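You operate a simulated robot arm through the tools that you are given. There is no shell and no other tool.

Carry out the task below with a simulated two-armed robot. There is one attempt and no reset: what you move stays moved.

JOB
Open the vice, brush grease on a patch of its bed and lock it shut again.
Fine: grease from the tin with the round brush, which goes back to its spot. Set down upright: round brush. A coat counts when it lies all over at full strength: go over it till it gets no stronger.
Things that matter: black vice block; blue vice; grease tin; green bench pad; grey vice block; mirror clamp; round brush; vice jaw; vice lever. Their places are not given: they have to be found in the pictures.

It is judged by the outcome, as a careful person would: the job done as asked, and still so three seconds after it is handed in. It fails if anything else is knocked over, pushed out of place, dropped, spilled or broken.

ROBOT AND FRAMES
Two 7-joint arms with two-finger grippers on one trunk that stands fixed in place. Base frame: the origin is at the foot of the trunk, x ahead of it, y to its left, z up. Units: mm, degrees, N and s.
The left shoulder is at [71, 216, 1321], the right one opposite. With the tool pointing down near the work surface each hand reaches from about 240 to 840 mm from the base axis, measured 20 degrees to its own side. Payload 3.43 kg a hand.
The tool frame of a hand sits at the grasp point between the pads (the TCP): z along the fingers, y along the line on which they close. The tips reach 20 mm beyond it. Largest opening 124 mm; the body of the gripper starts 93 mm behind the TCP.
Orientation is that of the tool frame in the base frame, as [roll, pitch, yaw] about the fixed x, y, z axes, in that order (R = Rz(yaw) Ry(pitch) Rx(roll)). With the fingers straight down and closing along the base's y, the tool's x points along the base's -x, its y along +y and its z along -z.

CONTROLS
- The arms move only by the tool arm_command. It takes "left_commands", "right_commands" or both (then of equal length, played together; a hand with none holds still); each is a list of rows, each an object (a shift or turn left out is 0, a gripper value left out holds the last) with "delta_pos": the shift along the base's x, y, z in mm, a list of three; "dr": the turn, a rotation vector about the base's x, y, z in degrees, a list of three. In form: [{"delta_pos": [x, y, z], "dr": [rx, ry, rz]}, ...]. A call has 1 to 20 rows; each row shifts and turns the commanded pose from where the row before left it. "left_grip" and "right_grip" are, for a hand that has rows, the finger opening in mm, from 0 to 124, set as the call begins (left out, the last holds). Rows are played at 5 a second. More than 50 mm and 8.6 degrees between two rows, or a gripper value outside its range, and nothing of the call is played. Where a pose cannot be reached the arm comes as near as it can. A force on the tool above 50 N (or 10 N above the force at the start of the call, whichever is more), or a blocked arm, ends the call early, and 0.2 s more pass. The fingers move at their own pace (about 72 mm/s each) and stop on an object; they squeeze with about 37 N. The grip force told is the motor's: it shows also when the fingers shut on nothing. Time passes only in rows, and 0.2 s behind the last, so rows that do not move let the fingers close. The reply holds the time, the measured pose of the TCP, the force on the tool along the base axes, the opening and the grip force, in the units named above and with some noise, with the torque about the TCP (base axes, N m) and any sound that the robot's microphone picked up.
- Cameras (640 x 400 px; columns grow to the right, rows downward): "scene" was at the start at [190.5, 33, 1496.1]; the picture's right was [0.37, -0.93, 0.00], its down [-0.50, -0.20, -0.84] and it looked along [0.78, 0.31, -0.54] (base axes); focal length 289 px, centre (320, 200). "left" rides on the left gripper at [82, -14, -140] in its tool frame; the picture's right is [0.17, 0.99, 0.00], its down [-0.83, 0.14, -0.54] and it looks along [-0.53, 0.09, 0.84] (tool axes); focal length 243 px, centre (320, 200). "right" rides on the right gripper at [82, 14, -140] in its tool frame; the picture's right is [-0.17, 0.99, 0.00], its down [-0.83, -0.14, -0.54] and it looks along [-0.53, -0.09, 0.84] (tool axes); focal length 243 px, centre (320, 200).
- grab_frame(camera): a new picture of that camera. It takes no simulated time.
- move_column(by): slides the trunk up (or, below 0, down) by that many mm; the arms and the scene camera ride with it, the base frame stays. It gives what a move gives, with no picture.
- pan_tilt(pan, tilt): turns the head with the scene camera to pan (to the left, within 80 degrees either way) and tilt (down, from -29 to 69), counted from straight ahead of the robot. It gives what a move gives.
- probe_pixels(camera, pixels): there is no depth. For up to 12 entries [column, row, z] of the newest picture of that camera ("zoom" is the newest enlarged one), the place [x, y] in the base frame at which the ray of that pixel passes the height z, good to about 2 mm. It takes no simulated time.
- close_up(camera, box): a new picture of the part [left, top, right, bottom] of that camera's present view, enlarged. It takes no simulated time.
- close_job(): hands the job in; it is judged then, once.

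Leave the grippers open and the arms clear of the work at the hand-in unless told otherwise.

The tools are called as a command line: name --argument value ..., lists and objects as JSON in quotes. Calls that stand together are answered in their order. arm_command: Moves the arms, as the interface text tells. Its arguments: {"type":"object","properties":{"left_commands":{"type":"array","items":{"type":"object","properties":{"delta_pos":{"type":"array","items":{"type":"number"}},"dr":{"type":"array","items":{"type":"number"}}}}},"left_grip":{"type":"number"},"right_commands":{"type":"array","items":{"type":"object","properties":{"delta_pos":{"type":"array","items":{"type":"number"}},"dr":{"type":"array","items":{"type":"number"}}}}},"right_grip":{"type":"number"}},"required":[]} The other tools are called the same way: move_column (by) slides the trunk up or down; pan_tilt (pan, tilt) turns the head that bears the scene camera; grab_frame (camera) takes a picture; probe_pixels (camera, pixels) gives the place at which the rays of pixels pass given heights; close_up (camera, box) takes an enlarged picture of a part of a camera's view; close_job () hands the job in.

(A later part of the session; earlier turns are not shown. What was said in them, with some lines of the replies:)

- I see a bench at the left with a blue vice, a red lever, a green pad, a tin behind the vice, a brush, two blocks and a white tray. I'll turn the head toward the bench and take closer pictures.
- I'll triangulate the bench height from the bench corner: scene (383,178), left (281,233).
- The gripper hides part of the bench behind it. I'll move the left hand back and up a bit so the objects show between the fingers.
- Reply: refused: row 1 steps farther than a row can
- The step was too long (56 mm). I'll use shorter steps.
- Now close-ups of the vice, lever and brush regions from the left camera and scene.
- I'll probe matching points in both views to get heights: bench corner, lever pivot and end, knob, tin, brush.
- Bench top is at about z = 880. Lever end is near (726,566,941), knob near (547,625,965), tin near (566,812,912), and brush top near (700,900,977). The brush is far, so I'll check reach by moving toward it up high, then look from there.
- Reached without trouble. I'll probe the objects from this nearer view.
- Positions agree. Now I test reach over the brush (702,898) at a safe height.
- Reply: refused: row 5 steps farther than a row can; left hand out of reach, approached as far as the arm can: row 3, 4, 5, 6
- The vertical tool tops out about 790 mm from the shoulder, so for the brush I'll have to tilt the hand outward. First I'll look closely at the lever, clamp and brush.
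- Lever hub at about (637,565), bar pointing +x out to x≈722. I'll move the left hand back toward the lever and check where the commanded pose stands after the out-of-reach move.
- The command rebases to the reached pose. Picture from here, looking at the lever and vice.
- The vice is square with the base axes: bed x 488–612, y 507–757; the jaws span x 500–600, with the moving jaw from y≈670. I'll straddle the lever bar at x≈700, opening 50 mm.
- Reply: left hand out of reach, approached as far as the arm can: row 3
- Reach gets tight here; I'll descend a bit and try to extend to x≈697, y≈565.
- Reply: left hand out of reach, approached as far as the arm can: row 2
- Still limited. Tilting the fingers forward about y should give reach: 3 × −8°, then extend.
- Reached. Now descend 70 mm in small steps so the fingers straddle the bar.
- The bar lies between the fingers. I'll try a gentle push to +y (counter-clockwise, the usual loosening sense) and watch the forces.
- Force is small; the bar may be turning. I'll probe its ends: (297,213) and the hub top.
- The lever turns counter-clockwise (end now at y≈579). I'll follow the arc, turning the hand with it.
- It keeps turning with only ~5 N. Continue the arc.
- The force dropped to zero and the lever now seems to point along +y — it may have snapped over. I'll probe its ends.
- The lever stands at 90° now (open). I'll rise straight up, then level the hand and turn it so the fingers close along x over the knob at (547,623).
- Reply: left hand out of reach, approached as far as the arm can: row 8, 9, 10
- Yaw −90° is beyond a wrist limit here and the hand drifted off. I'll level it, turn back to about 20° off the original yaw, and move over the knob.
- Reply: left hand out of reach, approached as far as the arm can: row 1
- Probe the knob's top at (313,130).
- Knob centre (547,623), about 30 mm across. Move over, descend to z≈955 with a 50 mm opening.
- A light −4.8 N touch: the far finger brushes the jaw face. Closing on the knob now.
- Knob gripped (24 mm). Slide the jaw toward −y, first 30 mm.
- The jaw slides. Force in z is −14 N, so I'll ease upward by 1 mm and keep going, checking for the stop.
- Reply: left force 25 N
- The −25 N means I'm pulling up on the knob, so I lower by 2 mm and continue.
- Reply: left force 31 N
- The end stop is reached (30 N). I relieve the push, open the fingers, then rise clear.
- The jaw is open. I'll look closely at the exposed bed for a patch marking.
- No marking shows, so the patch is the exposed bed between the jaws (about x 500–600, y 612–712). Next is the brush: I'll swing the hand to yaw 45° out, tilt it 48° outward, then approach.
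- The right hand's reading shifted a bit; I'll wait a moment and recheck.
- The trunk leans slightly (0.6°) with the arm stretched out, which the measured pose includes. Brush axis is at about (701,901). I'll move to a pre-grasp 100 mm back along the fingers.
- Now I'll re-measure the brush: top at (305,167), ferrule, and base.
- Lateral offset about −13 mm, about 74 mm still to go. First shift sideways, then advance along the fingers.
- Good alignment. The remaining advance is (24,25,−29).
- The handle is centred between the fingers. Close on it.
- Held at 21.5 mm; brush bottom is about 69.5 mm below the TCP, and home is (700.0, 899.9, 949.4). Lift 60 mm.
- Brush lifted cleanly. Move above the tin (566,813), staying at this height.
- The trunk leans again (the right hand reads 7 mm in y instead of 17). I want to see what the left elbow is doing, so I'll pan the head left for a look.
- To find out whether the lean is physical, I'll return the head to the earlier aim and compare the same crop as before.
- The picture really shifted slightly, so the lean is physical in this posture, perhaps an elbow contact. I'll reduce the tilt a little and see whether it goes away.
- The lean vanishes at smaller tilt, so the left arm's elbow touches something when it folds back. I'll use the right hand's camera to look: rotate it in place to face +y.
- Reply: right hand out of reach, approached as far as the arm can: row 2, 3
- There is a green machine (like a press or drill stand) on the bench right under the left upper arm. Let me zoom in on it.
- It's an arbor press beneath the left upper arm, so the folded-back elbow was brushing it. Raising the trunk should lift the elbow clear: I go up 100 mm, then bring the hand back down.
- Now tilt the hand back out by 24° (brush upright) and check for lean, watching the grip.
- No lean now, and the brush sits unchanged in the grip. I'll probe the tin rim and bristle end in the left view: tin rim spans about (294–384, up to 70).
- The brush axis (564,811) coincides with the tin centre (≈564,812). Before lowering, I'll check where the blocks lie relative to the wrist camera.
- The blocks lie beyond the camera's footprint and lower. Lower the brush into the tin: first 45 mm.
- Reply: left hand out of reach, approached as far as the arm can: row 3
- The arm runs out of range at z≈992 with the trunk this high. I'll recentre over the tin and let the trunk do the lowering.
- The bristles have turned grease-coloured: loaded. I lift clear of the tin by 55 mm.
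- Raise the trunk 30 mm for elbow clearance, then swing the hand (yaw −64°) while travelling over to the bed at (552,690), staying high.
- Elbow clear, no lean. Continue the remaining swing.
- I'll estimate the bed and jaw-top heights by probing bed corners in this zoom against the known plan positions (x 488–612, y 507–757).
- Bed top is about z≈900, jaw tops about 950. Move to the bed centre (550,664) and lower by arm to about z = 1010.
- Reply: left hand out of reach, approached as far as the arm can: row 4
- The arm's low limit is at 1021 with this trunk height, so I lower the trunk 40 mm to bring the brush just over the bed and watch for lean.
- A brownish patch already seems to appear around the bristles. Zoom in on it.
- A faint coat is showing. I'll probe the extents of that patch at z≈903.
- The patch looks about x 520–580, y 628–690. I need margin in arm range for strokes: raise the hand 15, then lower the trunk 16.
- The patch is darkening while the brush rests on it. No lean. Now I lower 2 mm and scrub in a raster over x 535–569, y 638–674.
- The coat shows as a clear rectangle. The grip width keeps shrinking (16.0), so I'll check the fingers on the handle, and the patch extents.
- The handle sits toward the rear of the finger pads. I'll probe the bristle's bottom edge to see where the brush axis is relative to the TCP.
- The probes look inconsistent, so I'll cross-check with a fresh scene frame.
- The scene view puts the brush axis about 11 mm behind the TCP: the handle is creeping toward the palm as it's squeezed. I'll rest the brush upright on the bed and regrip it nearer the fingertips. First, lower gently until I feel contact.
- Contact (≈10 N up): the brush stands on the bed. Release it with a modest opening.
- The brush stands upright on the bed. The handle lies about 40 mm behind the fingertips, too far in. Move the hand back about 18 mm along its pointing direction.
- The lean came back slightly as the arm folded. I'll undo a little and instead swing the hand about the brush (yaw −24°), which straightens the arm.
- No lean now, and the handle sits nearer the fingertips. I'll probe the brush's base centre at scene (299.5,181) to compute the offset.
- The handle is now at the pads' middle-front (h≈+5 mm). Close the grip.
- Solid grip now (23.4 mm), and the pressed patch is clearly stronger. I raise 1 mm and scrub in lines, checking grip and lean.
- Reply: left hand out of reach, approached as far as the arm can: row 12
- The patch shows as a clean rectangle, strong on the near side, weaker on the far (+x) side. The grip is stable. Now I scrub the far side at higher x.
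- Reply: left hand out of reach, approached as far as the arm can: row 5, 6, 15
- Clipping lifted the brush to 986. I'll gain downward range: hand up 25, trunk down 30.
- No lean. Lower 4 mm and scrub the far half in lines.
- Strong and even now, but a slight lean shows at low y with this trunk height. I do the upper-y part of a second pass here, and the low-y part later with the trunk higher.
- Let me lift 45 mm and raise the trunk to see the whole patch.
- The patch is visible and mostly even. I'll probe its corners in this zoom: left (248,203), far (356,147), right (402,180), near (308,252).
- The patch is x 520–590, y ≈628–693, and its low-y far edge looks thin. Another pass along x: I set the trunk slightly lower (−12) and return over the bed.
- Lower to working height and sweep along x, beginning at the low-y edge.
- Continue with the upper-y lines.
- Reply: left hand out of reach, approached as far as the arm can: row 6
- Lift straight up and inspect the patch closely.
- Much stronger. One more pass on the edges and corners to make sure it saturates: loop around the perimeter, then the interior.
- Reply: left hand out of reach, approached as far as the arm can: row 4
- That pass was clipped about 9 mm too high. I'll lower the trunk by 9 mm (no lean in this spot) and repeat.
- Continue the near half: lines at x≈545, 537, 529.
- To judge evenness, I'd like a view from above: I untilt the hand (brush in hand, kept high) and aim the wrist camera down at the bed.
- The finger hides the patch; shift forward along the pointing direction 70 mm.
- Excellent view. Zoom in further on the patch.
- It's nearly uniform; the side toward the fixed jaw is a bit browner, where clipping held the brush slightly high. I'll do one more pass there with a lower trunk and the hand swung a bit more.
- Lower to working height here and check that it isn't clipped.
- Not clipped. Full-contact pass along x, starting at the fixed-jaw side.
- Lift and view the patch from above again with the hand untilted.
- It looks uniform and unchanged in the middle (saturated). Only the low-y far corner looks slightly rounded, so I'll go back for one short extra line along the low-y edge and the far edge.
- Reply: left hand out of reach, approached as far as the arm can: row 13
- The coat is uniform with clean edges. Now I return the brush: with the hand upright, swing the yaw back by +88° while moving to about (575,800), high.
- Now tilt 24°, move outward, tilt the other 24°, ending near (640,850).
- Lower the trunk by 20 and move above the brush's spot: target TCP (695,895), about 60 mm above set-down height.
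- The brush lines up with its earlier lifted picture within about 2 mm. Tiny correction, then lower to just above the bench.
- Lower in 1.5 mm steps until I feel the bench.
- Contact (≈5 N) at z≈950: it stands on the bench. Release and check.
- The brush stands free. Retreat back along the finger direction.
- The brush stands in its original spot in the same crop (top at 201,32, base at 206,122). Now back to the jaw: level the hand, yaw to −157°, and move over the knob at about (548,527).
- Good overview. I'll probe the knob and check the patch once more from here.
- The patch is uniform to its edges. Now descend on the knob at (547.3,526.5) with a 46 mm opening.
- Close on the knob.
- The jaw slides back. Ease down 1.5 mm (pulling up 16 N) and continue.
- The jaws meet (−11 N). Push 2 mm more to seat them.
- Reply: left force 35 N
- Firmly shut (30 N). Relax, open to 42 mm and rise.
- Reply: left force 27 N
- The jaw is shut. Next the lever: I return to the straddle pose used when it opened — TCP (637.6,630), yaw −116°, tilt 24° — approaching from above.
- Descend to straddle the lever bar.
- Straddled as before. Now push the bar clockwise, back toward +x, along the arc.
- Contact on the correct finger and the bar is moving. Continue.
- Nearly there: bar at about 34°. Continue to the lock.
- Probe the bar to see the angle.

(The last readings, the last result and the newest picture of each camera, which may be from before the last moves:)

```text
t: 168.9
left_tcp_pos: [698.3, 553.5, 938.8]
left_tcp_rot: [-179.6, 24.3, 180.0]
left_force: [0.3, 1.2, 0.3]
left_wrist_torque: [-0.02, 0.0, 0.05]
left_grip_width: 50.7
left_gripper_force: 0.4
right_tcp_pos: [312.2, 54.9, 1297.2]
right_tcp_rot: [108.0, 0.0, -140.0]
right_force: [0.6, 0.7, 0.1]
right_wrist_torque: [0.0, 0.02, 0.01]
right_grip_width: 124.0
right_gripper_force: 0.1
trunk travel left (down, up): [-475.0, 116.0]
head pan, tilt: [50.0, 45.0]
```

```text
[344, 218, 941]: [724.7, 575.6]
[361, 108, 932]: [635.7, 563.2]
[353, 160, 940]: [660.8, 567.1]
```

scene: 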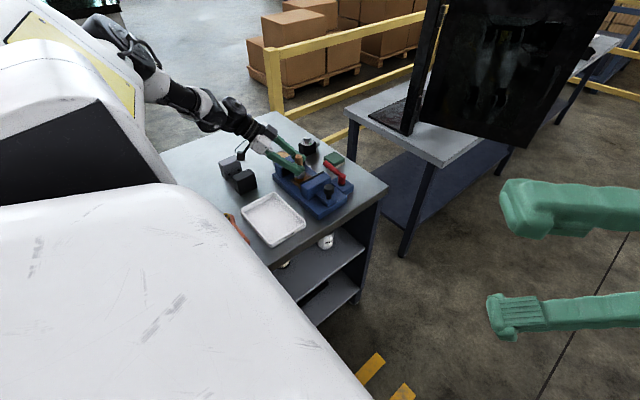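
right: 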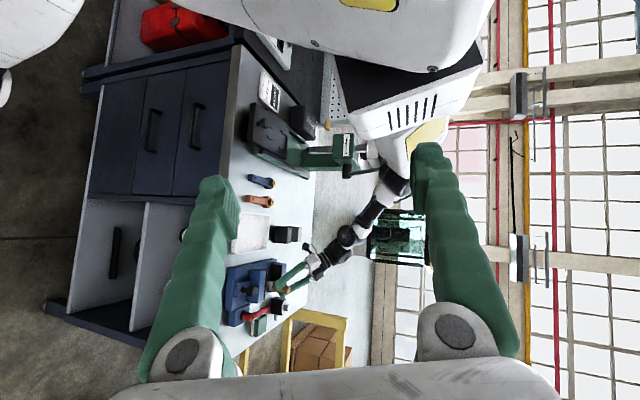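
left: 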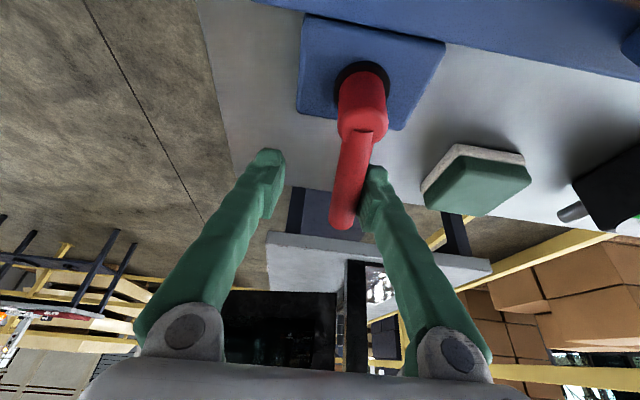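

The bar is still about 7° short. Push further until it meets the stop.

arm_command --left_commands '[{"delta_pos": [-0.3, -4, 0]}, {"delta_pos": [-0.5, -4, 0]}, {"delta_pos": [-0.5, -4, 0]}, {}]' --left_grip 50

grab_frame --camera "left"

probe_pixels --camera "left" --pixels '[[345, 218, 941], [361, 108, 932]]'

```text
t: 169.9
left_tcp_pos: [697.3, 542.8, 938.7]
left_tcp_rot: [-179.7, 24.2, -179.9]
left_force: [2.9, 11.1, 2.3]
left_wrist_torque: [0.05, -0.07, -0.03]
left_grip_width: 55.4
left_gripper_force: 4.3
right_tcp_pos: [312.8, 56.1, 1297.7]
right_tcp_rot: [108.1, 0.0, -140.0]
right_force: [0.9, -0.2, -0.6]
right_wrist_torque: [0.01, 0.03, 0.0]
right_grip_width: 123.8
right_gripper_force: 0.1
trunk travel left (down, up): [-475.0, 116.0]
head pan, tilt: [50.0, 45.0]
```

```text
taken
```

left: 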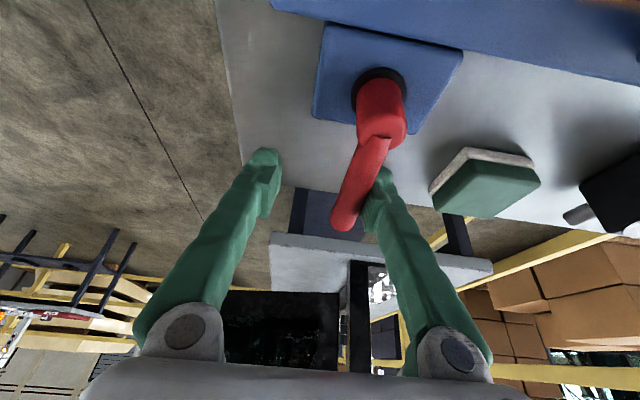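

```text
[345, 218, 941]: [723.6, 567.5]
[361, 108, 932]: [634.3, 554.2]
```

At the stop (11 N, fingers flexing). A bit more push to be sure.

arm_command --left_commands '[{"delta_pos": [0, -4, 0]}, {"delta_pos": [0, -3, 0]}, {}]' --left_grip 46

grab_frame --camera "left"

probe_pixels --camera "left" --pixels '[[346, 220, 941], [390, 108, 932]]'

```text
t: 170.7
left_tcp_pos: [696.2, 540.8, 937.9]
left_tcp_rot: [-179.8, 24.3, -179.7]
left_force: [0.7, 32.2, 9.3]
left_wrist_torque: [0.25, 0.29, -0.19]
left_grip_width: 61.5
left_gripper_force: 13.1
right_tcp_pos: [311.2, 56.9, 1296.9]
right_tcp_rot: [108.2, -0.1, -140.1]
right_force: [-0.9, -0.7, 0.2]
right_wrist_torque: [0.01, -0.03, -0.01]
right_grip_width: 123.8
right_gripper_force: 0.1
trunk travel left (down, up): [-475.0, 116.0]
head pan, tilt: [50.0, 45.0]
```

```text
taken
```

left: 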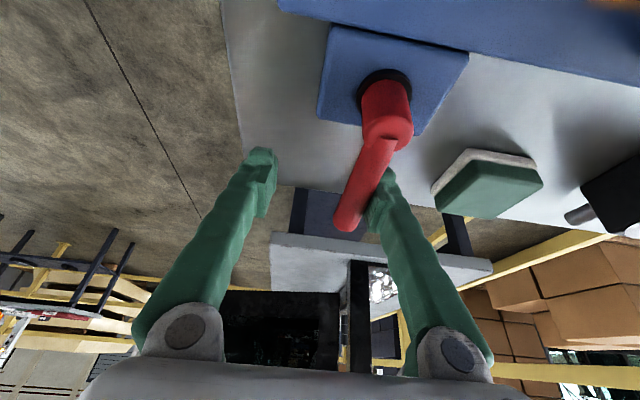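

```text
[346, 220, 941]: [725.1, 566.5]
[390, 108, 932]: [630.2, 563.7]
```

Firmly at the stop (32 N); the bar end is back at (725,566) as at the start. Recentre the fingers and rise.

arm_command --left_commands '[{"delta_pos": [0, 10, 0]}, {"delta_pos": [0, 15, 0]}, {"delta_pos": [0, 4, 0]}, {"delta_pos": [0, 0, 25]}, {"delta_pos": [0, 0, 40]}, {"delta_pos": [-10, 0, 40]}, {"delta_pos": [-30, 0, 20]}, {}]' --left_grip 54

close_up --camera "scene" --box '[255, 95, 385, 210]'

grab_frame --camera "left"

```text
t: 172.5
left_tcp_pos: [657.5, 565.0, 1064.8]
left_tcp_rot: [-179.6, 24.1, 180.0]
left_force: [0.9, 0.0, 0.1]
left_wrist_torque: [-0.01, -0.02, 0.03]
left_grip_width: 53.9
left_gripper_force: 0.1
right_tcp_pos: [312.3, 54.2, 1297.0]
right_tcp_rot: [108.1, 0.0, -140.0]
right_force: [0.2, -0.7, 0.6]
right_wrist_torque: [-0.02, 0.0, 0.02]
right_grip_width: 123.9
right_gripper_force: 0.0
trunk travel left (down, up): [-475.0, 116.0]
head pan, tilt: [50.0, 45.0]
```

```text
3.48 times, centred on (320, 152) of scene
```

zoom: 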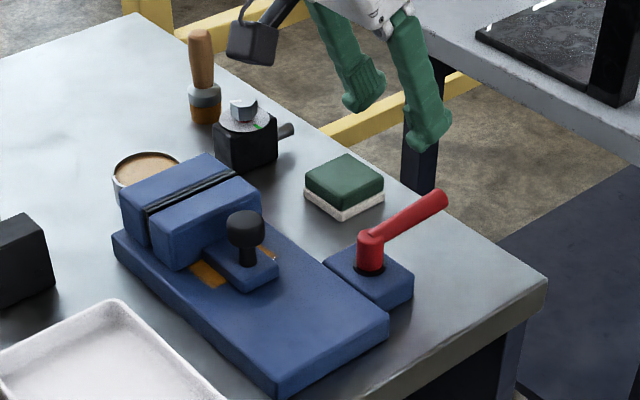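

```text
taken
```

left: 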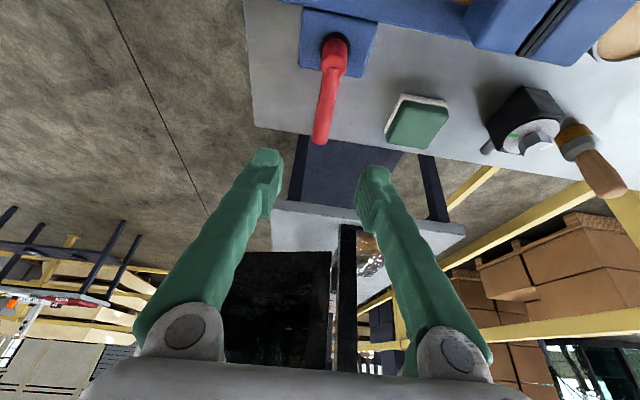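

The lever, jaw, pad and brush match the starting crop. Now I bring the left hand back to its starting place, open, clear of the bench.

arm_command --left_commands '[{"delta_pos": [-20, 0, 30], "dr": [0, 8, 0]}, {"delta_pos": [-30, 0, 30], "dr": [0, 8, 0]}, {"delta_pos": [-35, -10, 25], "dr": [0, 8, 0]}, {"delta_pos": [-40, -15, 20]}, {"delta_pos": [-40, -15, 20]}, {"delta_pos": [-30, -8, 6]}, {}]' --left_grip 124

grab_frame --camera "left"

grab_frame --camera "right"

close_up --camera "scene" --box '[190, 90, 400, 221]'

```text
t: 174.1
left_tcp_pos: [461.3, 515.2, 1197.6]
left_tcp_rot: [-179.7, 0.1, -179.9]
left_force: [0.8, -0.4, -0.1]
left_wrist_torque: [-0.01, 0.01, 0.02]
left_grip_width: 124.3
left_gripper_force: 0.1
right_tcp_pos: [312.1, 54.7, 1298.3]
right_tcp_rot: [107.9, 0.0, -140.0]
right_force: [-0.2, 0.0, 0.1]
right_wrist_torque: [-0.02, -0.02, -0.01]
right_grip_width: 123.9
right_gripper_force: 0.1
trunk travel left (down, up): [-475.0, 116.0]
head pan, tilt: [50.0, 45.0]
```

```text
taken
```

left: 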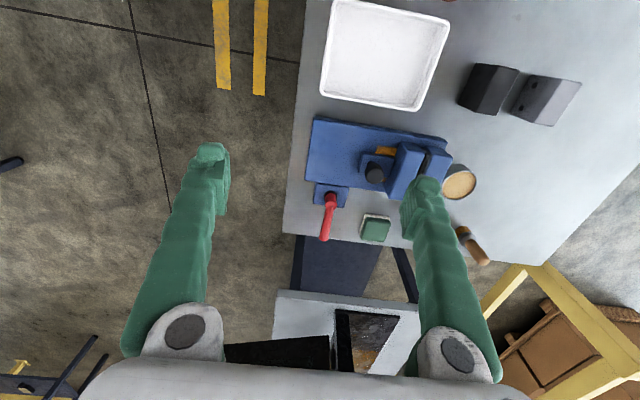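

```text
taken
```

right: 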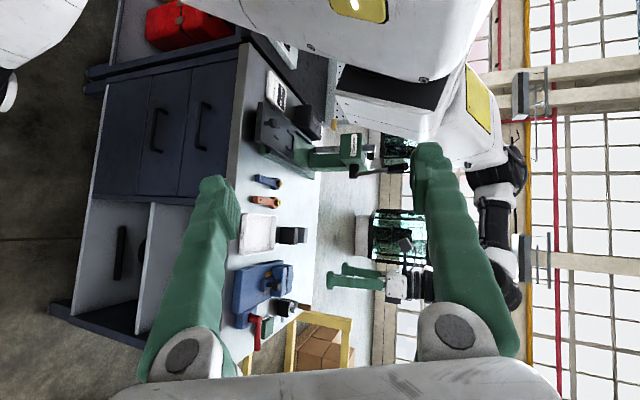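

```text
3.05 times, centred on (295, 156) of scene
```

zoom: 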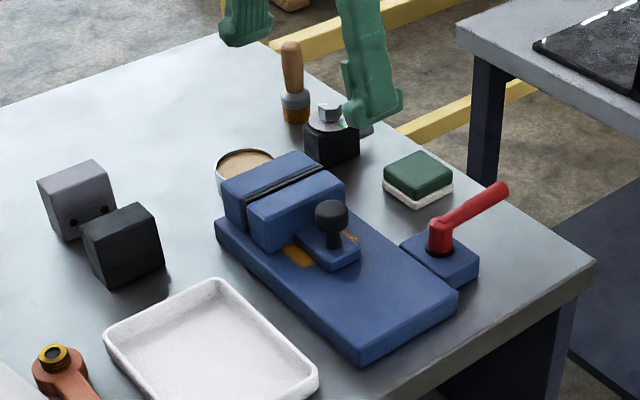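

Everything matches the starting crop: blocks, tray, pad, clamp, tin and brush in place, the jaw shut, the lever locked, grease on the bed, both grippers open and clear, and the press still standing. I'm handing the job in.

close_job

```text
The job is handed in.
```

The vice has been opened, greased on its bed, shut and locked again. The job is handed in, but I don't know the judge's result yet.

- **Vice:** the jaw was pressed shut with about 30 N. The lever is back against its stop, where it was at the start. I did not tug the jaw afterwards to test the lock.
- **Grease:** the tin's grease covers a patch of about 70 by 60 mm between the jaws. I went over it until the middle looked no stronger, and the last view from above showed an even coat to the edges. No patch was marked on the bed, so I coated the area where the grease took. Part of it is now under the closed jaw.
- **Brush:** it stands upright within about 2 mm of its original spot. Its handle slipped in the gripper partway through, so I stood it on the bed and gripped it again.
- **Contact:** the left arm's elbow apparently pressed against the green press on the bench several times, enough to tilt the robot by about half a degree. The press still stands and I saw no sign it moved. The brush may also have touched the fixed jaw once when I lifted it, though I saw no grease on the jaw.

The tin, tray, blocks, pad and clamp look unmoved in the final pictures. Both grippers are open and clear of the bench.
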